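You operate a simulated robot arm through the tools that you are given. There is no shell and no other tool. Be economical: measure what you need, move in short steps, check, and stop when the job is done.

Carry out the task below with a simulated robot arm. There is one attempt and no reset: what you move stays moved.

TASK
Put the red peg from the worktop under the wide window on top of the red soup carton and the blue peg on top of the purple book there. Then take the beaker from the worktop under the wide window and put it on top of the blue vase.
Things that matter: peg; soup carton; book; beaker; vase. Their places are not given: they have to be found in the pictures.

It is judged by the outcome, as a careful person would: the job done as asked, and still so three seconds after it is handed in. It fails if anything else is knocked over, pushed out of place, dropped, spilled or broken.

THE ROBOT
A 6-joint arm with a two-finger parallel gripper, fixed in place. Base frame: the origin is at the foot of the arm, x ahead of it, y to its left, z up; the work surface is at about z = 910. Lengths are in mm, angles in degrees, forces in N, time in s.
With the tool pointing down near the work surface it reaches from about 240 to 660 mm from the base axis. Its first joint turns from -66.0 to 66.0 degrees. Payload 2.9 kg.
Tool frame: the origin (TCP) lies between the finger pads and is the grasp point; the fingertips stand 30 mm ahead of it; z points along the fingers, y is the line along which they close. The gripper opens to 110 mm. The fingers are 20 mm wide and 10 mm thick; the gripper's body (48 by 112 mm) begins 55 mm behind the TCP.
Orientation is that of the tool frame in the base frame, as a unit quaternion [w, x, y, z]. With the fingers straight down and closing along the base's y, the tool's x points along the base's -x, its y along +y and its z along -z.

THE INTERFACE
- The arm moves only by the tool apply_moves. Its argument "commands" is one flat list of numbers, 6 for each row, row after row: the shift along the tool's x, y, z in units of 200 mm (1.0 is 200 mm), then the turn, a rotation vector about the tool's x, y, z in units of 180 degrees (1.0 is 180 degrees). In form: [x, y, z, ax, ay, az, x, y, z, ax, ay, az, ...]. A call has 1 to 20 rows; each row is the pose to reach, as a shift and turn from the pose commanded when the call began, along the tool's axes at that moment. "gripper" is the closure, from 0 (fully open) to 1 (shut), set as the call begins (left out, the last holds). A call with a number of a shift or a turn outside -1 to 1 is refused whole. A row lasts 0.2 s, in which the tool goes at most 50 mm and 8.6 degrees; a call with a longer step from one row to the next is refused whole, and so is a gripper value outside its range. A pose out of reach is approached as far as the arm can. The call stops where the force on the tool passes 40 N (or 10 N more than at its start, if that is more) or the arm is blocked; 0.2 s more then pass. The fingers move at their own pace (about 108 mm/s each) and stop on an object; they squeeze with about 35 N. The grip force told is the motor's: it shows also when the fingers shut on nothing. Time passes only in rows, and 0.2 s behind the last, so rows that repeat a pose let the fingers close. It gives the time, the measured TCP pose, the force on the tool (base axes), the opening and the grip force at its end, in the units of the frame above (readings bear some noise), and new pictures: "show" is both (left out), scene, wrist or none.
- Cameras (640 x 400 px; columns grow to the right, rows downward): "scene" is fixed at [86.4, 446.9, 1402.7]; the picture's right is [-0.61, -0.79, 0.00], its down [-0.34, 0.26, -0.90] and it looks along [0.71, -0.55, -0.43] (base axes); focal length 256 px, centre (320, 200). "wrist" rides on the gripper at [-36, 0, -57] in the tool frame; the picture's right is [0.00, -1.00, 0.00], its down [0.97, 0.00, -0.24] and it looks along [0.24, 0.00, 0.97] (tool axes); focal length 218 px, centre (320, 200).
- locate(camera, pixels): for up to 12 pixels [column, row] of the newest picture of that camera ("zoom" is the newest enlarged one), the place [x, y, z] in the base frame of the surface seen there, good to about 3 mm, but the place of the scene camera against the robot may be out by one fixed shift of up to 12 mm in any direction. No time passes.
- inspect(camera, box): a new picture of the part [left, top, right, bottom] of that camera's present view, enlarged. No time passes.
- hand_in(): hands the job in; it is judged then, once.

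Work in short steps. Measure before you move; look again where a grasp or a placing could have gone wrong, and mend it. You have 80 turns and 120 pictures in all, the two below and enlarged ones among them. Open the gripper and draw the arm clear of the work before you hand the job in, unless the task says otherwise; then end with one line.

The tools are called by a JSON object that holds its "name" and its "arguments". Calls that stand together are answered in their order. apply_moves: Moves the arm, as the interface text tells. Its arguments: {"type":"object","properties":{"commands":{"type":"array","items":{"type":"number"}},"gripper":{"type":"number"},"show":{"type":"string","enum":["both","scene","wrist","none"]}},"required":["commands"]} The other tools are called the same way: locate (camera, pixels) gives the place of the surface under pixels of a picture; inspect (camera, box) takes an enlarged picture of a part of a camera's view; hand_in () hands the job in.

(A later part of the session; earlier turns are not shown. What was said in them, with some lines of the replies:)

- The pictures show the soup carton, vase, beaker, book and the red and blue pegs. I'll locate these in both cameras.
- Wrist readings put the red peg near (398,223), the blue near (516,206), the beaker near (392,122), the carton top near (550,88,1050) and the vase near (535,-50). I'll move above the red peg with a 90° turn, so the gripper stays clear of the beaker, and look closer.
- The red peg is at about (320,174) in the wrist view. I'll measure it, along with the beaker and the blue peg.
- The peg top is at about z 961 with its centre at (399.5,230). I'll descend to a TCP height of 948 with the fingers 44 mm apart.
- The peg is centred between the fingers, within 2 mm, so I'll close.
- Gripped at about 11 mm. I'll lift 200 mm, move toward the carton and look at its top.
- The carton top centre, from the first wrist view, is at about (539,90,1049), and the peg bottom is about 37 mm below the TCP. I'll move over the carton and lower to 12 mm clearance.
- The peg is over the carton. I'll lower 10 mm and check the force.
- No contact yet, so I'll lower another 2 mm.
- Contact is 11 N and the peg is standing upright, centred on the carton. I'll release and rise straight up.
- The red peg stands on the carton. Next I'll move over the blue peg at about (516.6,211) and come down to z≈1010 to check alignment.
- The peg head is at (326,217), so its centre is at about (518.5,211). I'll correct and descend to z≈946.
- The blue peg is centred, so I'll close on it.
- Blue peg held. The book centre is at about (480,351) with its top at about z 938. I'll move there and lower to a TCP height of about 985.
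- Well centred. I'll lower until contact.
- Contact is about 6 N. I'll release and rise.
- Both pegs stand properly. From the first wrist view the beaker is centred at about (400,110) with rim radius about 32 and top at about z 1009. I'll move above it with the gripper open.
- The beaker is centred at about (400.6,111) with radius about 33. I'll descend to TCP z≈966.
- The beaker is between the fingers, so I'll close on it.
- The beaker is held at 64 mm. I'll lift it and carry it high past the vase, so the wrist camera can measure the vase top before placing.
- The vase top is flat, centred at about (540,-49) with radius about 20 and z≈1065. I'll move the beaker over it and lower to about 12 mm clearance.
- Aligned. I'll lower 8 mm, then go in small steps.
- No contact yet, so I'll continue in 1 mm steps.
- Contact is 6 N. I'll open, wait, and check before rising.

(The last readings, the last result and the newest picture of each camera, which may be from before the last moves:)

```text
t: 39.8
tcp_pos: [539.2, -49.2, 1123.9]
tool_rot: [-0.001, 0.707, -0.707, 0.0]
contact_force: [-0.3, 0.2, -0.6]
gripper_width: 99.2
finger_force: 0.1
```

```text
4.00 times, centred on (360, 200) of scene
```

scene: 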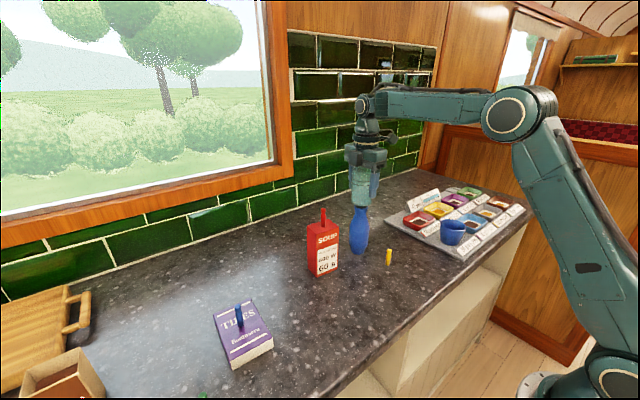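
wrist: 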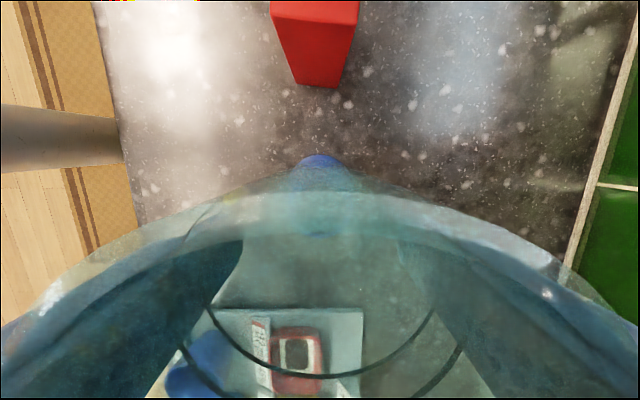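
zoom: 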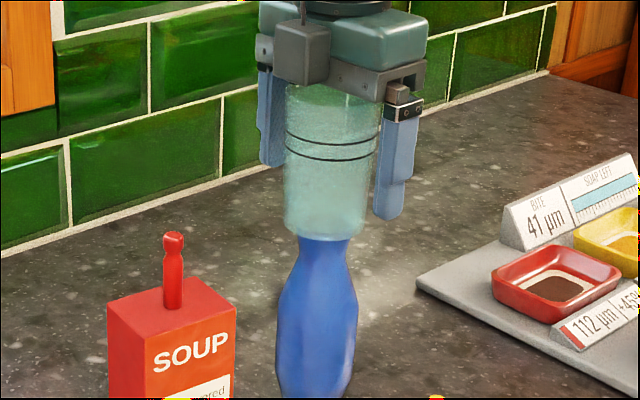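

The beaker is standing on the vase. I'll rise straight up and clear.

{"name": "apply_moves", "arguments": {"commands": [0, 0, -0.05, 0, 0, 0, 0, 0, -0.15, 0, 0, 0, 0, 0, -0.3, 0, 0, 0, 0, 0, -0.5, 0, 0, 0, 0, 0, -0.7, 0, 0, 0, 0, 0, -0.9, 0, 0, 0], "show": "none"}}

{"name": "apply_moves", "arguments": {"commands": [0, 0.15, 0, 0, 0, 0, 0, 0.35, 0, 0, 0, 0, 0, 0.55, 0, 0, 0, 0, 0, 0.7, 0, 0, 0, 0, 0, 0.7, 0, 0, 0, 0]}}

{"name": "inspect", "arguments": {"camera": "scene", "box": [200, 150, 440, 380]}}

```text
t: 41.2
tcp_pos: [524.0, -47.6, 1284.5]
tool_rot: [-0.001, 0.708, -0.706, -0.001]
contact_force: [0.0, 1.3, -0.1]
gripper_width: 99.2
finger_force: 0.1
out of reach, approached as far as the arm can: row 6
```

```text
t: 42.4
tcp_pos: [381.5, -46.3, 1283.9]
tool_rot: [-0.002, 0.707, -0.707, 0.0]
contact_force: [0.6, 0.3, 0.4]
gripper_width: 99.0
finger_force: 0.0
```

scene: 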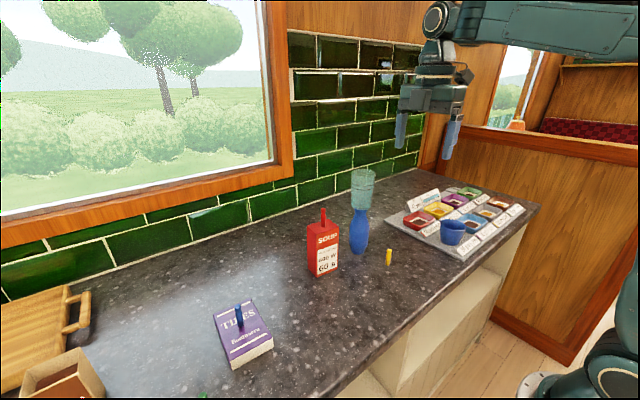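
wrist: 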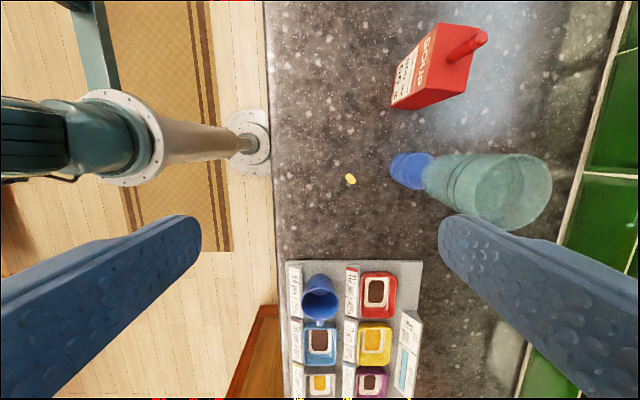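

```text
1.74 times, centred on (320, 265) of scene
```

zoom: 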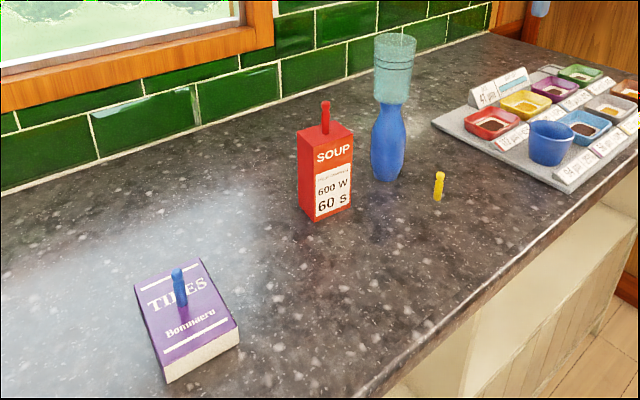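

All three objects are stable in their places, nothing else has been moved, and the arm is clear with the gripper open. I'm handing the job in.

{"name": "hand_in", "arguments": {}}

```text
The job is handed in.
```

The red peg is on the soup carton, the blue peg is on the purple book, and the beaker is on the blue vase; all three were standing in the last pictures before I handed the job in.
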